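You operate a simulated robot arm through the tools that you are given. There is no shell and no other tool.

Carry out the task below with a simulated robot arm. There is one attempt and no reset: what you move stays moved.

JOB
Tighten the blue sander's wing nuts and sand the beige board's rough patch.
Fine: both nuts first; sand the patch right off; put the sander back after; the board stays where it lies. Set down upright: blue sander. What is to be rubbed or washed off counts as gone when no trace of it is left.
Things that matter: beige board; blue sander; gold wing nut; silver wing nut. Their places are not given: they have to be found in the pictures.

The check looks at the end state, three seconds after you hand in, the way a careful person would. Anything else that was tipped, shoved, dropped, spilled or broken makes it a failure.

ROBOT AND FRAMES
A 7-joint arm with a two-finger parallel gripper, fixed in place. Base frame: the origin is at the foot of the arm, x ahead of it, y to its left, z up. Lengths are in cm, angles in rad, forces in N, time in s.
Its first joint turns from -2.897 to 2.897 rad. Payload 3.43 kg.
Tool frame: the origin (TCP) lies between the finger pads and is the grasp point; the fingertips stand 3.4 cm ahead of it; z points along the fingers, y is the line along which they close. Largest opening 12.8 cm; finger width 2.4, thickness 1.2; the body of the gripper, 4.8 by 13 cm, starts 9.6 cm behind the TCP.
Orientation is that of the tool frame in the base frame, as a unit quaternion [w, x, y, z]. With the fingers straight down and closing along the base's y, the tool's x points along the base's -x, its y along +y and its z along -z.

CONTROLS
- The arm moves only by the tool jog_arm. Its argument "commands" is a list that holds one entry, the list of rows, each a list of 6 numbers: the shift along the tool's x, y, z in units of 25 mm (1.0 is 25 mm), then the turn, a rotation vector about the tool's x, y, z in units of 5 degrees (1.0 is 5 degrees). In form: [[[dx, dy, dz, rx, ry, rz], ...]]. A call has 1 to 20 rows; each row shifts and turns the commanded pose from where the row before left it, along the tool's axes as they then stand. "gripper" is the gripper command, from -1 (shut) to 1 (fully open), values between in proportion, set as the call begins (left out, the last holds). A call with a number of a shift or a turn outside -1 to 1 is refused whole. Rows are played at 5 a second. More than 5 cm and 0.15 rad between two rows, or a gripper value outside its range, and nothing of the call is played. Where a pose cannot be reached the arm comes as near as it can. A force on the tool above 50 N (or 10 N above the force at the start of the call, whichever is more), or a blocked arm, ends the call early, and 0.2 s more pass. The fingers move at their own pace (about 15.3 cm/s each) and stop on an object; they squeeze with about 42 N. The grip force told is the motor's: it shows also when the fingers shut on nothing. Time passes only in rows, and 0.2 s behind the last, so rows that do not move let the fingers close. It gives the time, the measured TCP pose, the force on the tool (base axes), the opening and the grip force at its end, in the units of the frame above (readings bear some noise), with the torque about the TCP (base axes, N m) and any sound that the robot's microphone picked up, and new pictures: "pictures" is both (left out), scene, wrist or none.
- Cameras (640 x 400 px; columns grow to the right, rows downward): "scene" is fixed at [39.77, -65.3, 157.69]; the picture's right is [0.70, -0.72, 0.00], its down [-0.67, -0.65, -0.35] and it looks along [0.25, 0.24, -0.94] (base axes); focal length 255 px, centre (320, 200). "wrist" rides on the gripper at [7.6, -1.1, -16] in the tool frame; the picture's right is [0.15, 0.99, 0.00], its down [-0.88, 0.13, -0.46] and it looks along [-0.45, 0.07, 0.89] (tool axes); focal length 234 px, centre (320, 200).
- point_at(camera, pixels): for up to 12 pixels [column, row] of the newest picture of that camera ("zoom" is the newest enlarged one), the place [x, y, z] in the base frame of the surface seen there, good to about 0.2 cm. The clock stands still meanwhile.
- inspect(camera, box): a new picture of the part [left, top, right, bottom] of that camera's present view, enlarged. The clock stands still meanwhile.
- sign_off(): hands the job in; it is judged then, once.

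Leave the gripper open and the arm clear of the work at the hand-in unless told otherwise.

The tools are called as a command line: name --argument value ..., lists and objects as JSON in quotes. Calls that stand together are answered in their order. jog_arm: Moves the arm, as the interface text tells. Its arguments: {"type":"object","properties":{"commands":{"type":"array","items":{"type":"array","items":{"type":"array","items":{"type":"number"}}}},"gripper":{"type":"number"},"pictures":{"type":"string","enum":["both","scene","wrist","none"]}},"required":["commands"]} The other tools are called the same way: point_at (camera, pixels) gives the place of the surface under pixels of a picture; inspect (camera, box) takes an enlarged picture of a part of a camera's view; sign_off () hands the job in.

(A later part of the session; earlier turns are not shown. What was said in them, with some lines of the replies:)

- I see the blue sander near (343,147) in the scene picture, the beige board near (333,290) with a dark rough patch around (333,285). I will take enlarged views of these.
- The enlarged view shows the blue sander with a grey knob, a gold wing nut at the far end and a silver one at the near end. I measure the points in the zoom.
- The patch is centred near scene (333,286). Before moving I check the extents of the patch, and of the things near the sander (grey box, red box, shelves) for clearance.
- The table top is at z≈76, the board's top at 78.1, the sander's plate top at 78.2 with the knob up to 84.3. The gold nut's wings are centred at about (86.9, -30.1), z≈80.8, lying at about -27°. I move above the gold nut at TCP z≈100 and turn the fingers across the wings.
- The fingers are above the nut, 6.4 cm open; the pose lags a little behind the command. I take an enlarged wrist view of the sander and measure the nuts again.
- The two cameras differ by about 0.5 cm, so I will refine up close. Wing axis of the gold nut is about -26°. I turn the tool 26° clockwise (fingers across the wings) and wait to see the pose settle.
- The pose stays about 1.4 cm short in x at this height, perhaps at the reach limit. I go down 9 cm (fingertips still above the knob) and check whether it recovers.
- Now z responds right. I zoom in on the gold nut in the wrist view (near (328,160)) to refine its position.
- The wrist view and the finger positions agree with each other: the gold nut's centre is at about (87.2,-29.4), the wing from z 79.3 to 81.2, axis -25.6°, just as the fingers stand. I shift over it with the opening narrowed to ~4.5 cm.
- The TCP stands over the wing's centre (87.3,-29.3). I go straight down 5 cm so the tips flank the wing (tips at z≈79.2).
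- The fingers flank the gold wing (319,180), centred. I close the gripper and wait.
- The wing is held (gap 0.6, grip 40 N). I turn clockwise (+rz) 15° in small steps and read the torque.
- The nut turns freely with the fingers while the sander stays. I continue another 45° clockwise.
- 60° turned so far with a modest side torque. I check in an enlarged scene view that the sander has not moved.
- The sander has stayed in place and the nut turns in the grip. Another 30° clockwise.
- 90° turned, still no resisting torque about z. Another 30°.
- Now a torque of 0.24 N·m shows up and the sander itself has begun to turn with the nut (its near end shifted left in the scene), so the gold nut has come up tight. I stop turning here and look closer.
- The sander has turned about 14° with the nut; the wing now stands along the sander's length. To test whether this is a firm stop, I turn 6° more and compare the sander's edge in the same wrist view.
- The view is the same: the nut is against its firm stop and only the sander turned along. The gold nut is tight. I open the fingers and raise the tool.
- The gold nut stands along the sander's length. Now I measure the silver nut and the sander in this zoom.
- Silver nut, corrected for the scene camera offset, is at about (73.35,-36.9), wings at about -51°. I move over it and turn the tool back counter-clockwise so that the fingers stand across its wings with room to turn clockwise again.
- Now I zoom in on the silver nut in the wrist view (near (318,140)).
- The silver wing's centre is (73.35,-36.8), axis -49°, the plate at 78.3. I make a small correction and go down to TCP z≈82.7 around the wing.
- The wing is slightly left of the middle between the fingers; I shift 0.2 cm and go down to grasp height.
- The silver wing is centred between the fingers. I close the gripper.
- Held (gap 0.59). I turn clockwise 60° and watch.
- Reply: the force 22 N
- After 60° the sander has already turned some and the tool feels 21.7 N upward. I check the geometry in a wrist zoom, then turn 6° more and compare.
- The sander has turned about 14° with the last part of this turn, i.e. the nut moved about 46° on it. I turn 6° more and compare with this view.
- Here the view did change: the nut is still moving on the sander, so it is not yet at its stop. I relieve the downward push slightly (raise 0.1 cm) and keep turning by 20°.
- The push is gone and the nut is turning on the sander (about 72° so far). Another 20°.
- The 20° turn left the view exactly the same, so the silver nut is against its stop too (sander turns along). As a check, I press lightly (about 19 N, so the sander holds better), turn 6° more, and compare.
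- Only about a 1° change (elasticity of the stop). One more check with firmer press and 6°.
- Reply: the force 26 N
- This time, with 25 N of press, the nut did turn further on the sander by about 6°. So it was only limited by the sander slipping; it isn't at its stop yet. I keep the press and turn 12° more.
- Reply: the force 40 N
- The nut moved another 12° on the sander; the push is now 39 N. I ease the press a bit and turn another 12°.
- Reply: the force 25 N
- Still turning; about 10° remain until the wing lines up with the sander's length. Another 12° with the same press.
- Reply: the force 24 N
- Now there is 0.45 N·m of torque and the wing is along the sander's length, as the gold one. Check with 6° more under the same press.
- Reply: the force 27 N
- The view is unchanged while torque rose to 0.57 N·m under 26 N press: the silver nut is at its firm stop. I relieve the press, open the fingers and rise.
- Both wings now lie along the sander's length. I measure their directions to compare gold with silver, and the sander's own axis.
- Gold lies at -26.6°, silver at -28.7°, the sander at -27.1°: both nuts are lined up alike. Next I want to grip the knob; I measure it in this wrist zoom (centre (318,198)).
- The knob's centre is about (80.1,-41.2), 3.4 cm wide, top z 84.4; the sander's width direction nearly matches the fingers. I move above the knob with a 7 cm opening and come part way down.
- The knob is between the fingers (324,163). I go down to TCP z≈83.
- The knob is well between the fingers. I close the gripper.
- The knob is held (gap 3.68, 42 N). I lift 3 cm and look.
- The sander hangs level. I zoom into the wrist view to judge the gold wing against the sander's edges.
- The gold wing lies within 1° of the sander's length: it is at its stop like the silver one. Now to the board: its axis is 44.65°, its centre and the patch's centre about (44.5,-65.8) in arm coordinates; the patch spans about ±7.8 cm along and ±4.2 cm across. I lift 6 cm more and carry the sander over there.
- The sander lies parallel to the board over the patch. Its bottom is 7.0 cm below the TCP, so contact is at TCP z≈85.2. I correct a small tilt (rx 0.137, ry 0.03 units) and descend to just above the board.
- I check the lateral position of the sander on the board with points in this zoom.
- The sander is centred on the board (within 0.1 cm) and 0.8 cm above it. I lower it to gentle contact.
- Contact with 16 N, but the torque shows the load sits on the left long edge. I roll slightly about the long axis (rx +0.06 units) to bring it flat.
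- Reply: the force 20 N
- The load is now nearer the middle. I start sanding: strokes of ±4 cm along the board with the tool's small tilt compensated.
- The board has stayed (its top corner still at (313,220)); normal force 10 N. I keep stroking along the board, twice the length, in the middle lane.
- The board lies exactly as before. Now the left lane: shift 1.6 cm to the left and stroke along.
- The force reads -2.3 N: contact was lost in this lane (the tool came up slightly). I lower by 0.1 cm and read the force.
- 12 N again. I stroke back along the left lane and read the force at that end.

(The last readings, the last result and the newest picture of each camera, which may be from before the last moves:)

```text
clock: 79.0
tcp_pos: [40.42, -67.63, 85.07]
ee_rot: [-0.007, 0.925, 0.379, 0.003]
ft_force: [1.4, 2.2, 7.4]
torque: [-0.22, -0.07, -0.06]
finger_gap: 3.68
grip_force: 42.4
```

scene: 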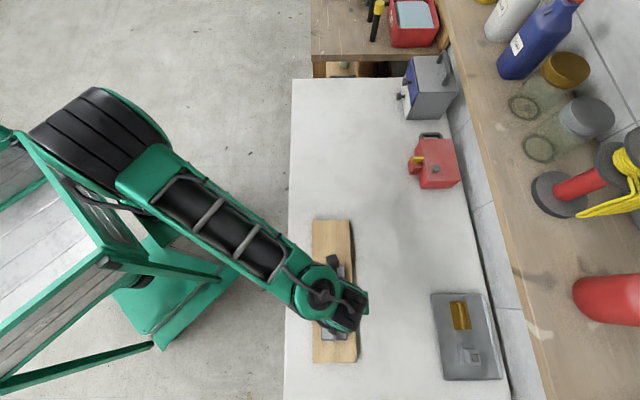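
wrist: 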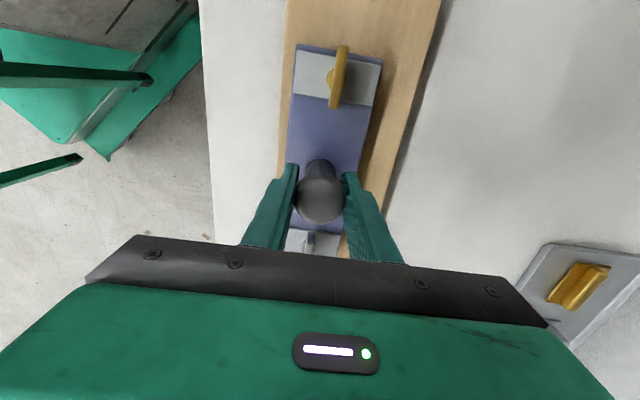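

7.4 N there. I press slightly more and do forward-back-forward strokes in this lane.

jog_arm --commands '[[[0, 0, 0.02, 0, 0, 0], [0.533, 0, 0.0066, 0, 0, 0], [0.533, 0, 0.0066, 0, 0, 0], [0.533, 0, 0.0066, 0, 0, 0], [0.533, 0, 0.0066, 0, 0, 0], [0.533, 0, 0.0066, 0, 0, 0], [0.533, 0, 0.0066, 0, 0, 0], [-0.533, 0, -0.006, 0, 0, 0], [-0.533, 0, -0.006, 0, 0, 0], [-0.533, 0, -0.006, 0, 0, 0], [-0.533, 0, -0.006, 0, 0, 0], [-0.533, 0, -0.006, 0, 0, 0], [-0.533, 0, -0.006, 0, 0, 0], [0.533, 0, 0.0066, 0, 0, 0], [0.533, 0, 0.0066, 0, 0, 0], [0.533, 0, 0.0066, 0, 0, 0], [0.533, 0, 0.0066, 0, 0, 0], [0.533, 0, 0.0066, 0, 0, 0], [0.533, 0, 0.0066, 0, 0, 0]]]' --pictures "scene"

inspect --camera "scene" --box '[290, 210, 380, 370]'

```text
clock: 83.0
tcp_pos: [46.21, -61.99, 85.06]
ee_rot: [-0.006, 0.926, 0.379, 0.004]
ft_force: [-6.7, -5.5, 21.8]
torque: [-0.01, 0.02, 0.1]
finger_gap: 3.69
grip_force: 42.3
```

scene: 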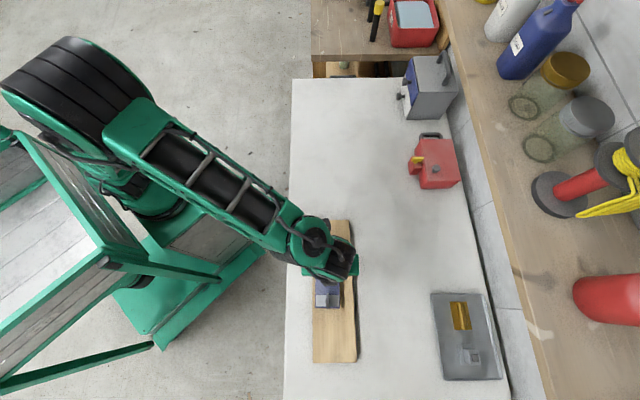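

```text
2.50 times, centred on (335, 290) of scene
```

zoom: 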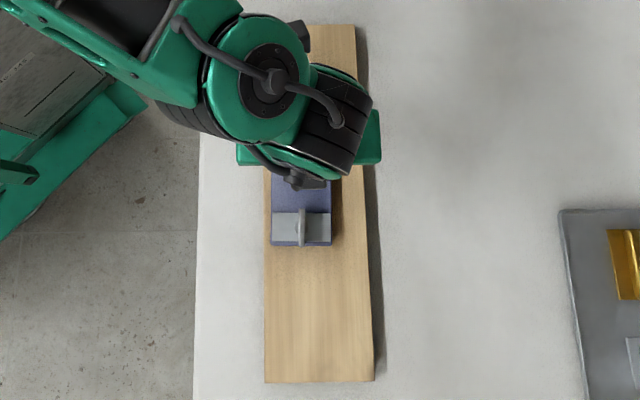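

The left lane is cleared as far as visible; the board is unmoved. Force 21.8 N. Now the right lane (1.6 cm right of the middle).

jog_arm --commands '[[[-0.3, 0.64, -0.009, 0, 0, 0], [-0.3, 0.64, -0.009, 0, 0, 0], [-0.52, 0, -0.006, 0, 0, 0], [-0.52, 0, -0.006, 0, 0, 0], [-0.52, 0, -0.006, 0, 0, 0], [-0.52, 0, -0.006, 0, 0, 0], [-0.52, 0, -0.006, 0, 0, 0], [0.533, 0, 0.0066, 0, 0, 0], [0.533, 0, 0.0066, 0, 0, 0], [0.533, 0, 0.0066, 0, 0, 0], [0.533, 0, 0.0066, 0, 0, 0], [0.533, 0, 0.0066, 0, 0, 0], [0.533, 0, 0.0066, 0, 0, 0]]]' --pictures "wrist"

```text
clock: 85.8
tcp_pos: [48.47, -64.16, 84.94]
ee_rot: [-0.005, 0.925, 0.38, 0.004]
ft_force: [-7.1, -7.9, 30.7]
torque: [0.0, 0.04, 0.09]
finger_gap: 3.68
grip_force: 41.9
```

wrist: 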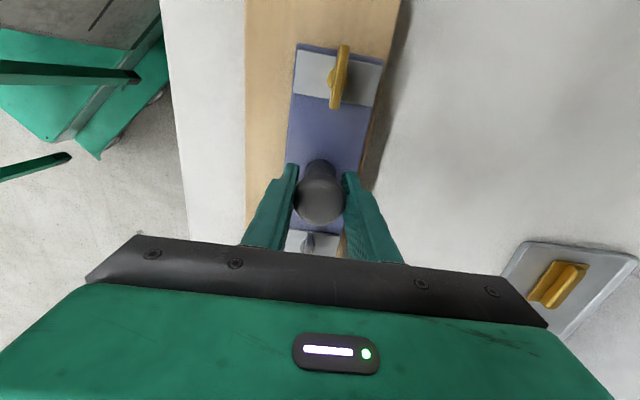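

30.7 N is more than I want; I ease by 0.08 cm and do two more strokes in the right lane.

jog_arm --commands '[[[0, 0, -0.03, 0, 0, 0], [-0.533, 0, -0.0063, 0, 0, 0], [-0.533, 0, -0.0063, 0, 0, 0], [-0.533, 0, -0.0063, 0, 0, 0], [-0.533, 0, -0.0063, 0, 0, 0], [-0.533, 0, -0.0063, 0, 0, 0], [-0.533, 0, -0.0063, 0, 0, 0], [0.533, 0, 0.0063, 0, 0, 0], [0.533, 0, 0.0063, 0, 0, 0], [0.533, 0, 0.0063, 0, 0, 0], [0.533, 0, 0.0063, 0, 0, 0], [0.533, 0, 0.0063, 0, 0, 0], [0.533, 0, 0.0063, 0, 0, 0]]]' --pictures "none"

```text
clock: 88.6
tcp_pos: [48.46, -64.12, 85.05]
ee_rot: [-0.006, 0.925, 0.38, 0.003]
ft_force: [-0.3, 0.1, -2.8]
torque: [-0.01, -0.02, -0.02]
finger_gap: 3.66
grip_force: 42.2
```

Contact is gone again at this end. I lift the sander 6 cm and move it 18 cm up along the board's axis to look at the patch.

jog_arm --commands '[[[0, 0, -0.6, 0, 0, 0], [0, 0, -0.9, 0, 0, 0], [0, 0, -0.9, 0, 0, 0], [0.9, 0, 0, 0, 0, 0], [0.9, 0, 0, 0, 0, 0], [0.9, 0, 0, 0, 0, 0], [0.9, 0, 0, 0, 0, 0], [0.9, 0, 0, 0, 0, 0], [0.9, 0, 0, 0, 0, 0], [0.9, 0, 0, 0, 0, 0], [0.9, 0, 0, 0, 0, 0], [0, 0, 0, 0, 0, 0]]]'

inspect --camera "scene" --box '[290, 210, 380, 370]'

```text
clock: 91.2
tcp_pos: [61.25, -51.5, 91.11]
ee_rot: [-0.007, 0.926, 0.379, 0.003]
ft_force: [0.8, 0.7, -1.9]
torque: [0.02, 0.01, 0.0]
finger_gap: 3.66
grip_force: 42.2
```

scene: 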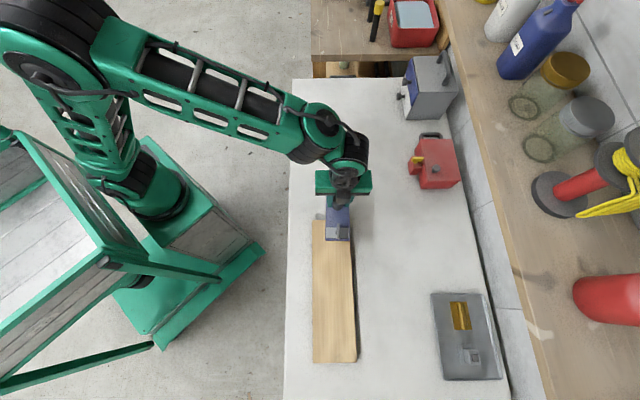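
wrist: 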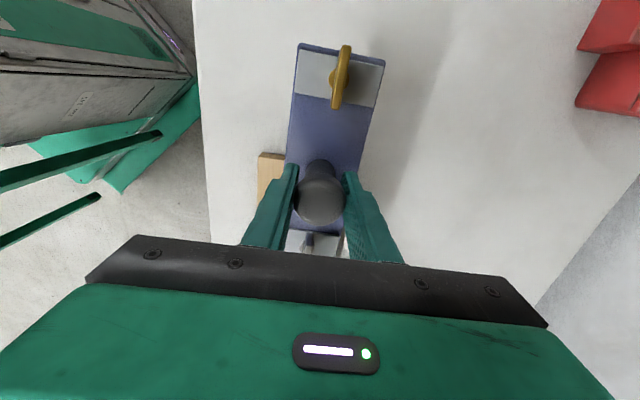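

```text
2.50 times, centred on (335, 290) of scene
```

zoom: 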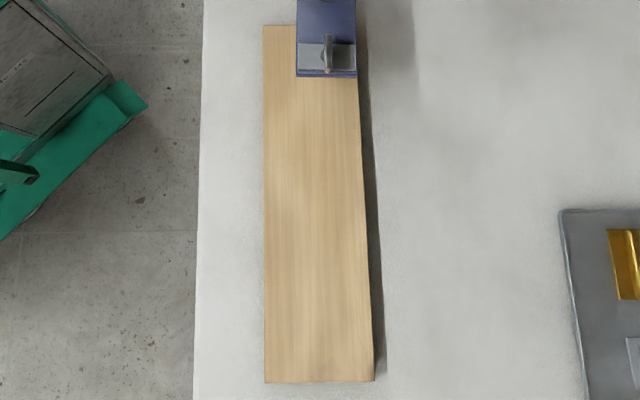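

The patch looks gone and the board is unmoved. I zoom closer to look for any trace.

inspect --camera "scene" --box '[310, 245, 360, 285]'

inspect --camera "scene" --box '[310, 282, 360, 322]'

inspect --camera "scene" --box '[310, 320, 360, 365]'

```text
10.00 times, centred on (335, 265) of scene
```

zoom: 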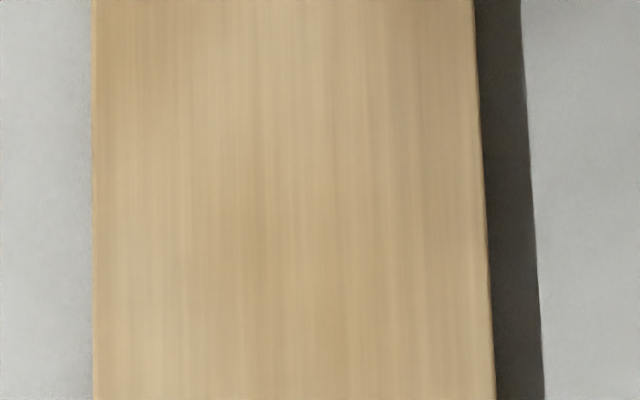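

```text
10.00 times, centred on (335, 302) of scene
```

zoom: 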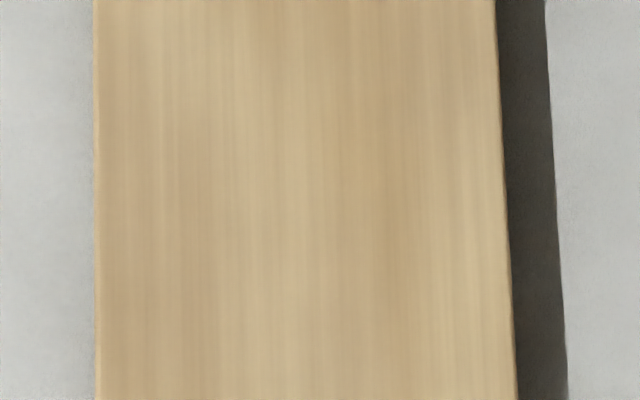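

```text
8.89 times, centred on (335, 342) of scene
```

zoom: 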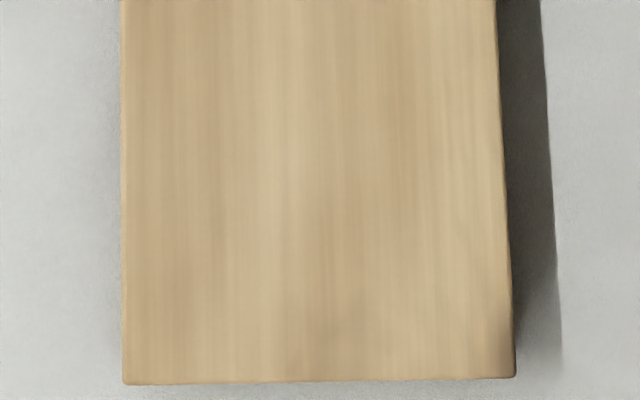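

No trace remains. Now I carry the sander back to its original place: centre about (81.8,-35.45), axis 47.6°, gold end outward.

jog_arm --commands '[[[0, 0, 0, 0, 0, -0.62], [0.857, 0.145, 0, 0, 0, 0], [0.857, 0.145, 0, 0, 0, 0], [0.857, 0.145, 0, 0, 0, 0], [0.857, 0.145, 0, 0, 0, 0], [0.857, 0.145, 0, 0, 0, 0], [0.857, 0.145, 0, 0, 0, 0], [0.857, 0.145, 0, 0, 0, 0], [0.857, 0.145, 0, 0, 0, 0], [0.857, 0.145, 0, 0, 0, 0], [0.857, 0.145, 0, 0, 0, 0], [0.857, 0.145, 0, 0, 0, 0], [0.857, 0.145, 0, 0, 0, 0], [0, 0, 0, 0, 0, 0], [0, 0, 0, 0, 0, 0]]]'

inspect --camera "scene" --box '[310, 110, 374, 180]'

```text
clock: 94.4
tcp_pos: [81.79, -35.59, 91.45]
ee_rot: [-0.006, 0.915, 0.404, 0.003]
ft_force: [0.4, 0.0, -2.1]
torque: [0.02, -0.03, 0.02]
finger_gap: 3.67
grip_force: 42.4
```

scene: 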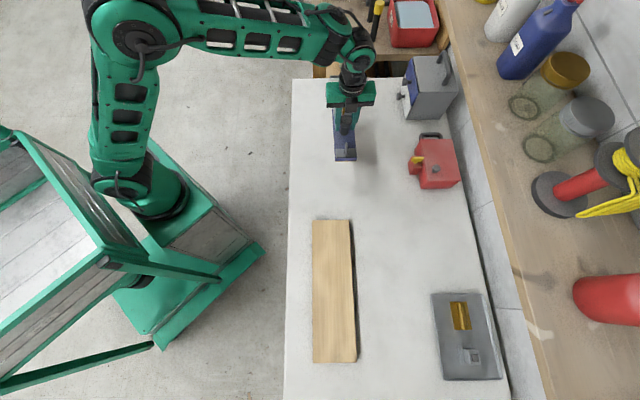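
wrist: 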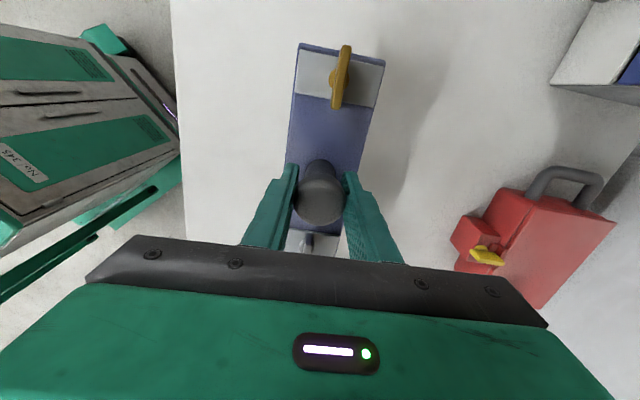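

```text
5.71 times, centred on (342, 145) of scene
```

zoom: 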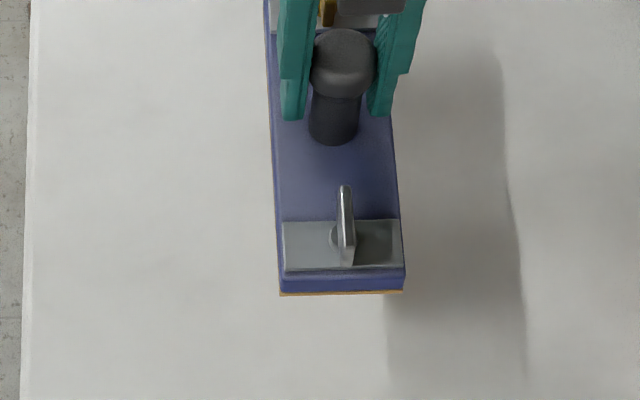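

I measure the sander's corners in the zoom to check heading and position before lowering.

point_at --camera "zoom" --pixels '[[282, 278], [403, 275], [274, 150], [393, 150], [345, 50], [285, 222], [400, 220], [346, 195], [346, 255], [282, 290], [403, 290], [270, 60]]'

inspect --camera "wrist" --box '[275, 30, 395, 130]'

```text
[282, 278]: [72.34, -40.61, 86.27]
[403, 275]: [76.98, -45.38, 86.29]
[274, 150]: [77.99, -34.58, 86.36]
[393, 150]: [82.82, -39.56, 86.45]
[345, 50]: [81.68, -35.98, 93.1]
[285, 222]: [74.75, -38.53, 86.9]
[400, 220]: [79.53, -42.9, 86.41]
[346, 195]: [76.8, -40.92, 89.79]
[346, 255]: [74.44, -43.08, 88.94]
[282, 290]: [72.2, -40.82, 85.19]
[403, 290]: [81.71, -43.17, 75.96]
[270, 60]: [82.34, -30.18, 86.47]
```

```text
4.00 times, centred on (335, 80) of wrist
```

zoom: 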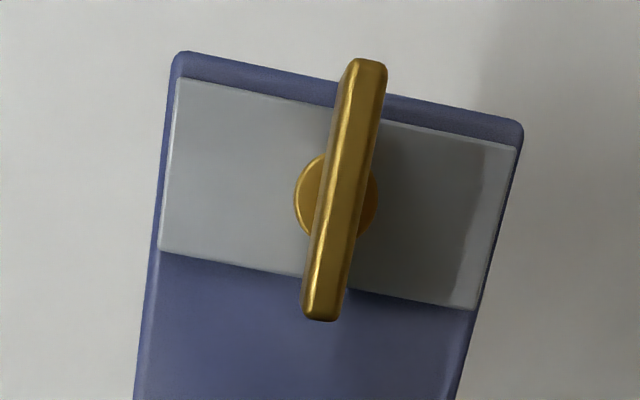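

point_at --camera "zoom" --pixels '[[182, 83], [513, 149], [163, 248], [474, 307], [178, 62], [520, 125], [365, 66], [320, 312], [150, 300], [460, 380]]'

```text
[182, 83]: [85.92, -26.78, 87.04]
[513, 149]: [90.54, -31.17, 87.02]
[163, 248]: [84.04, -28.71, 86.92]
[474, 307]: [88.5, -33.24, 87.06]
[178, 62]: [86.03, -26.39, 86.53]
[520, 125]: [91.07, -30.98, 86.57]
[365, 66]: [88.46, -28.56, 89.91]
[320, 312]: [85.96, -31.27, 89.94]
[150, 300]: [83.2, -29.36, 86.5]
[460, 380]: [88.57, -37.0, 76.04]
```

The heading is about 46.2°, so I turn 1.3° more counter-clockwise and lower to 0.6 cm above the table, then compare with the first picture.

jog_arm --commands '[[[0, 0, 0.6, 0, 0, -0.26], [0, 0, 0.6, 0, 0, 0], [0, 0, 0.6, 0, 0, 0], [0, 0, 0.6, 0, 0, 0], [0, 0, 0.5, 0, 0, 0], [0, 0, 0.24, 0, 0, 0], [0, 0, 0, 0, 0, 0], [0, 0, 0, 0, 0, 0]]]' --pictures "scene"

inspect --camera "scene" --box '[310, 110, 374, 180]'

```text
clock: 96.2
tcp_pos: [81.81, -35.56, 83.53]
ee_rot: [-0.006, 0.91, 0.415, 0.003]
ft_force: [0.5, 0.1, -1.5]
torque: [0.03, 0.04, 0.02]
finger_gap: 3.65
grip_force: 42.1
```

scene: 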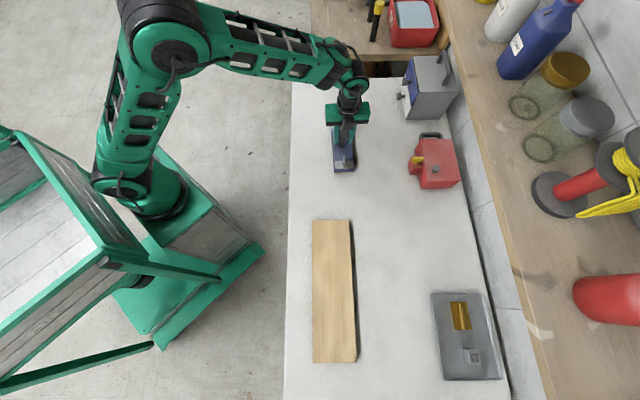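

```text
5.71 times, centred on (342, 145) of scene
```

zoom: 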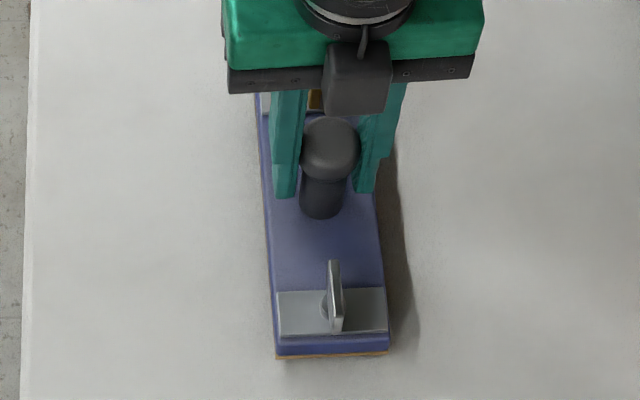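

The sander's corners match the first picture nearly exactly ((277,357), (388,352) vs (277,357), (388,350)). I shift 0.2 cm forward and lower it gently to the table.

jog_arm --commands '[[[0.08, 0, 0.06, 0, 0, 0], [0, 0, 0.06, 0, 0, 0], [0, 0, 0.05, 0, 0, 0], [0, 0, 0.04, 0, 0, 0], [0, 0, 0, 0, 0, 0]]]' --pictures "none"

```text
clock: 97.4
tcp_pos: [81.83, -35.39, 83.06]
ee_rot: [-0.007, 0.91, 0.416, 0.003]
ft_force: [0.4, -0.8, -1.4]
torque: [0.0, -0.01, 0.02]
finger_gap: 3.69
grip_force: 42.0
```

Still hanging (-1.4 N). I lower in small steps until it is carried by the table.

jog_arm --commands '[[[0, 0, 0.02, 0, 0, 0], [0, 0, 0.02, 0, 0, 0], [0, 0, 0.01, 0, 0, 0], [0, 0, 0, 0, 0, 0]]]' --pictures "none"

```text
clock: 98.4
tcp_pos: [81.98, -35.29, 82.9]
ee_rot: [-0.006, 0.91, 0.414, 0.003]
ft_force: [-0.2, 0.8, -2.6]
torque: [-0.02, 0.05, -0.01]
finger_gap: 3.7
grip_force: 41.5
```

jog_arm --commands '[[[0, 0, 0.02, 0, 0, 0], [0, 0, 0.01, 0, 0, 0], [0, 0, 0, 0, 0, 0]]]' --pictures "none"

inspect --camera "scene" --box '[310, 110, 374, 180]'

```text
clock: 99.2
tcp_pos: [81.96, -35.36, 82.69]
ee_rot: [-0.006, 0.91, 0.414, 0.003]
ft_force: [-0.3, -0.3, -1.9]
torque: [0.01, -0.04, 0.04]
finger_gap: 3.64
grip_force: 41.9
```

```text
5.71 times, centred on (342, 145) of scene
```

zoom: 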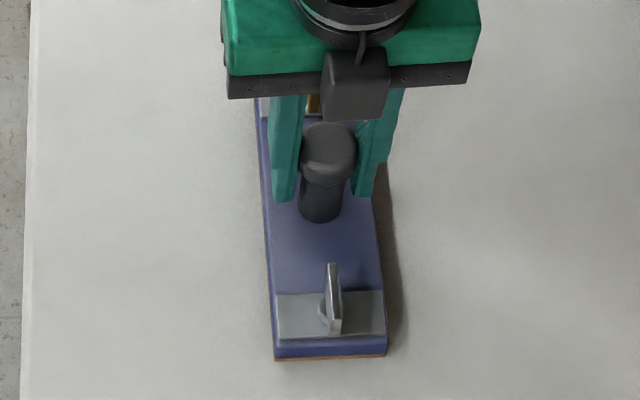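

Still hanging slightly (the knob slid a bit in the grip while sanding). I correct by (0.25, 0.19) cm to match the first picture and keep lowering.

jog_arm --commands '[[[0.1, 0.075, 0, 0, 0, 0], [0, 0, 0.02, 0, 0, 0], [0, 0, 0.02, 0, 0, 0], [0, 0, 0, 0, 0, 0]]]' --pictures "none"

```text
clock: 100.2
tcp_pos: [82.25, -35.3, 82.83]
ee_rot: [-0.006, 0.91, 0.414, 0.005]
ft_force: [-0.6, 1.9, 6.8]
torque: [0.18, 0.37, 0.04]
finger_gap: 3.64
grip_force: 42.2
```

Contact (6.8 N). I compare the position in the enlarged scene before letting go.

inspect --camera "scene" --box '[310, 110, 374, 180]'

```text
5.71 times, centred on (342, 145) of scene
```

zoom: 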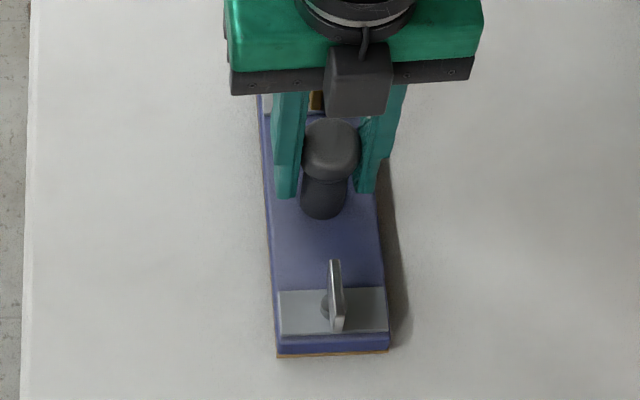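

The corners now match the first picture ((277,357), (388,350)). I open the fingers and rise straight up.

jog_arm --commands '[[[0, 0, 0, 0, 0, 0], [0, 0, 0, 0, 0, 0], [0, 0, 0, 0, 0, 0], [0, 0, -0.4, 0, 0, 0], [0, 0, -0.8, 0, 0, 0], [0, 0, -1, 0, 0, 0], [0, 0, -1, 0, 0, 0], [0, 0, -1, 0, 0, 0], [0, 0, -1, 0, 0, 0], [0, 0, -1, 0, 0, 0], [0, 0, -1, 0, 0, 0], [0, 0, 0, 0, 0, 0]]]' --gripper 0.1

inspect --camera "scene" --box '[310, 110, 374, 180]'

```text
clock: 102.8
tcp_pos: [82.24, -35.58, 100.67]
ee_rot: [-0.006, 0.91, 0.415, 0.003]
ft_force: [0.9, -0.4, 0.1]
torque: [-0.01, 0.03, 0.0]
finger_gap: 7.04
grip_force: 0.1
```

scene: 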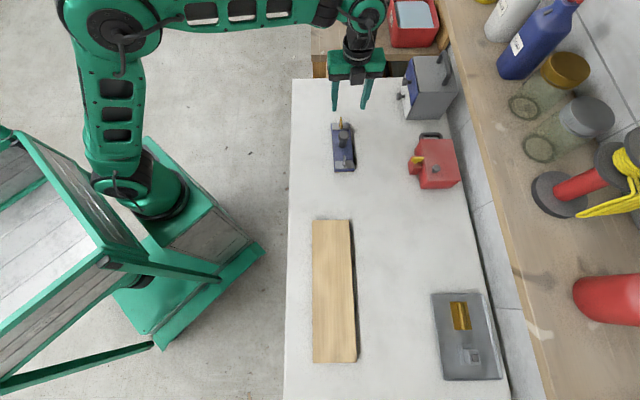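
wrist: 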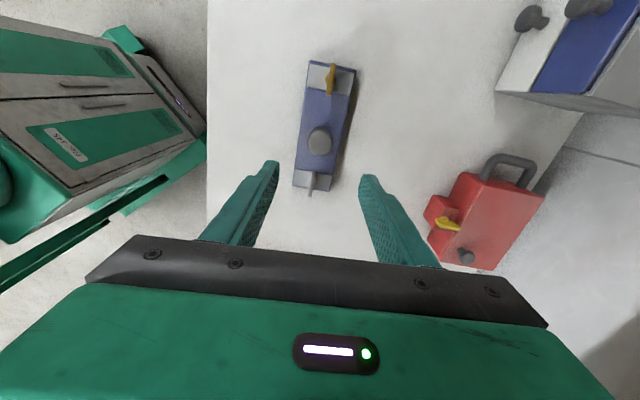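

```text
5.71 times, centred on (342, 145) of scene
```

zoom: 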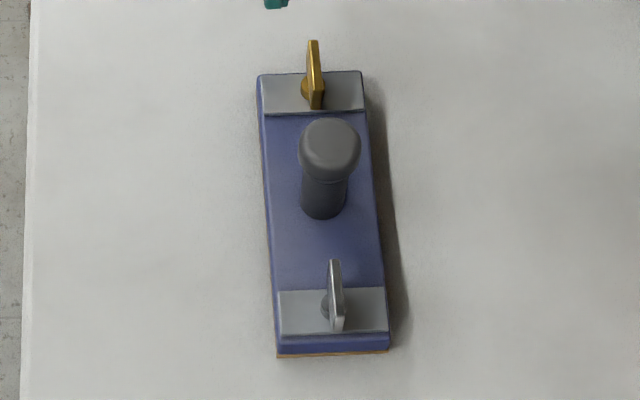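

The sander stands at its old place. I measure both wings against the sander's axis once more.

point_at --camera "zoom" --pixels '[[313, 44], [316, 98], [334, 263], [338, 322], [260, 80], [360, 76], [280, 342], [386, 335]]'

inspect --camera "wrist" --box '[270, 50, 380, 200]'

```text
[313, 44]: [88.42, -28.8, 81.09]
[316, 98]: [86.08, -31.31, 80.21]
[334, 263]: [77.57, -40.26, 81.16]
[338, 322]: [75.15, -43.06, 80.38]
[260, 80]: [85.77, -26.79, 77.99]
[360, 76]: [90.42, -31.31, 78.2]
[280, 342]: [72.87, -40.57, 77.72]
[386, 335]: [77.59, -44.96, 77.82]
```

```text
2.67 times, centred on (325, 125) of wrist
```

zoom: 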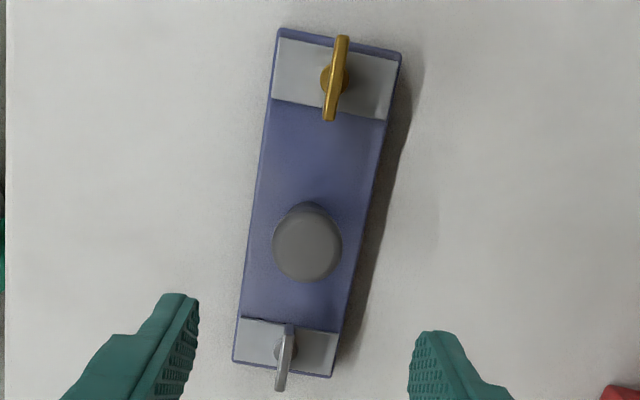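

Gold 47.0°, silver 49.2°, sander 46.85°. I take a closer wrist look at the silver one to be sure it has not backed off.

inspect --camera "wrist" --box '[285, 155, 355, 205]'

```text
8.00 times, centred on (320, 180) of wrist
```

zoom: 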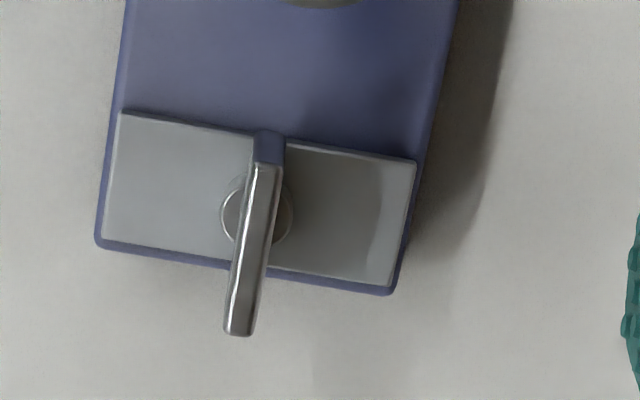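

point_at --camera "zoom" --pixels '[[267, 170], [239, 328], [258, 220], [247, 285], [124, 112], [413, 162], [106, 236], [389, 283], [98, 245], [392, 292]]'

```text
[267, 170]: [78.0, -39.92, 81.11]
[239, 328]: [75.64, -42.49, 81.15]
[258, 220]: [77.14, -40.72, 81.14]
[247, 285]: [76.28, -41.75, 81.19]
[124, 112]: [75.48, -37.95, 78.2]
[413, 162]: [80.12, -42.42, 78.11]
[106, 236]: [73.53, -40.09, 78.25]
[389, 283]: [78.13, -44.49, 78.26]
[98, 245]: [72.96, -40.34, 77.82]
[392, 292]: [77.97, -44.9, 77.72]
```

Both nuts are lined up with the sander (within about 1°). Everything is done; I open the gripper fully and move the arm up and away from the work.

jog_arm --commands '[[[0, 0, -1, 0, 0, 0], [0, 0, -1, 0, 0, 0], [0, 0, -1, 0, 0, 0], [0, 0, -1, 0, 0, 0], [-0.766, -0.983, 0, 0, 0, 0], [-0.766, -0.983, 0, 0, 0, 0], [-0.766, -0.983, 0, 0, 0, 0], [-0.766, -0.983, 0, 0, 0, 0], [-0.766, -0.983, 0, 0, 0, 0], [-0.766, -0.983, 0, 0, 0, 0], [-0.766, -0.983, 0, 0, 0, 0], [-0.766, -0.983, 0, 0, 0, 0], [-0.766, -0.983, 0, 0, 0, 0], [0, 0, 0, 0, 0, 0]]]' --gripper 1

inspect --camera "scene" --box '[290, 100, 480, 380]'

```text
clock: 105.8
tcp_pos: [54.16, -34.21, 110.83]
ee_rot: [-0.007, 0.91, 0.415, 0.004]
ft_force: [-0.6, 0.0, -0.4]
torque: [0.02, 0.0, -0.01]
finger_gap: 12.8
grip_force: 0.0
```

scene: 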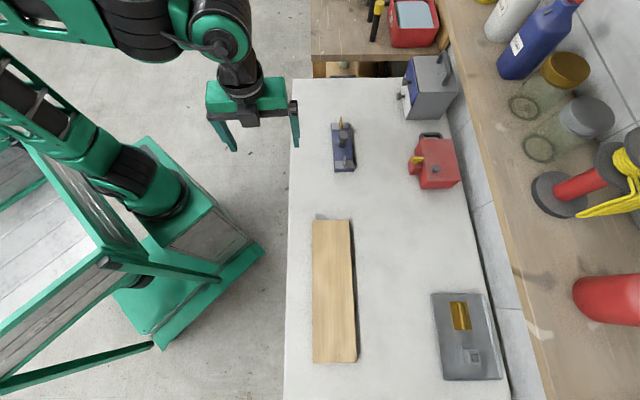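
wrist: 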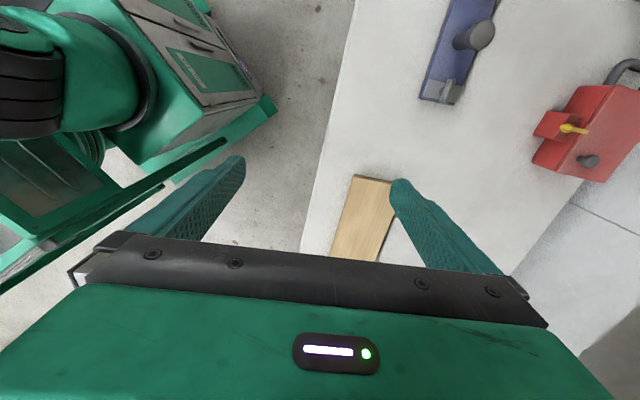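

```text
1.43 times, centred on (385, 240) of scene
```

zoom: 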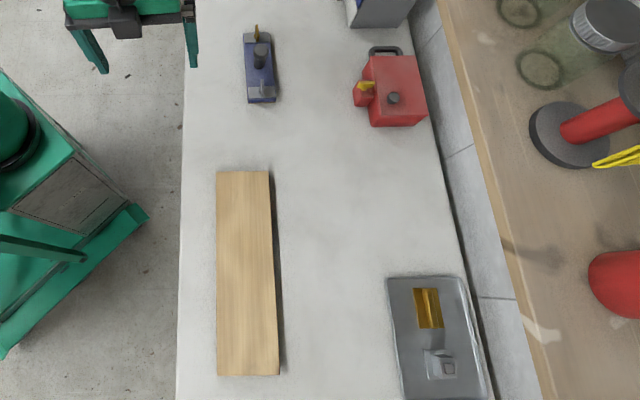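

I take one last close look at the whole board, including the end that the sander hid before.

inspect --camera "scene" --box '[300, 212, 370, 290]'

inspect --camera "scene" --box '[300, 285, 370, 370]'

```text
5.13 times, centred on (335, 251) of scene
```

zoom: 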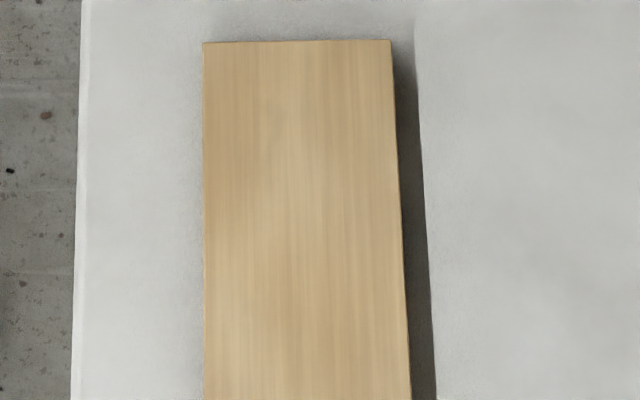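

```text
4.71 times, centred on (335, 328) of scene
```

zoom: 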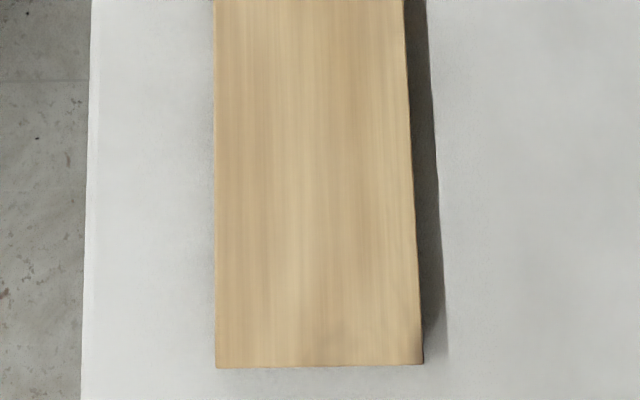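

The board is clean from end to end and has not moved. The sander stands upright in its old place with both nuts tight, and the arm is clear with the gripper open. I hand in.

sign_off

```text
The job is handed in.
```

I tightened both wing nuts and sanded the rough patch off the beige board. The sander is back upright in its old place. I've handed the job in but haven't seen the result of the check.

- **Wing nuts:** I turned both nuts clockwise before sanding. The silver one came up against a firm stop even while I pressed down on it. The gold one stopped with its wings along the sander's length, as the silver one did, but I didn't repeat the pressed test on it.
- **Board:** No trace of the patch shows in close views of the whole board. Its corners are where they were at the start.
- **Sander:** It turned on the table while I tightened the nuts, so I set it back by matching its corners to the first picture. The position matches closely, and its direction is within about 1° of the original.
- **Arm:** The gripper is open and the arm is clear of the work. I saw nothing else moved or knocked over.
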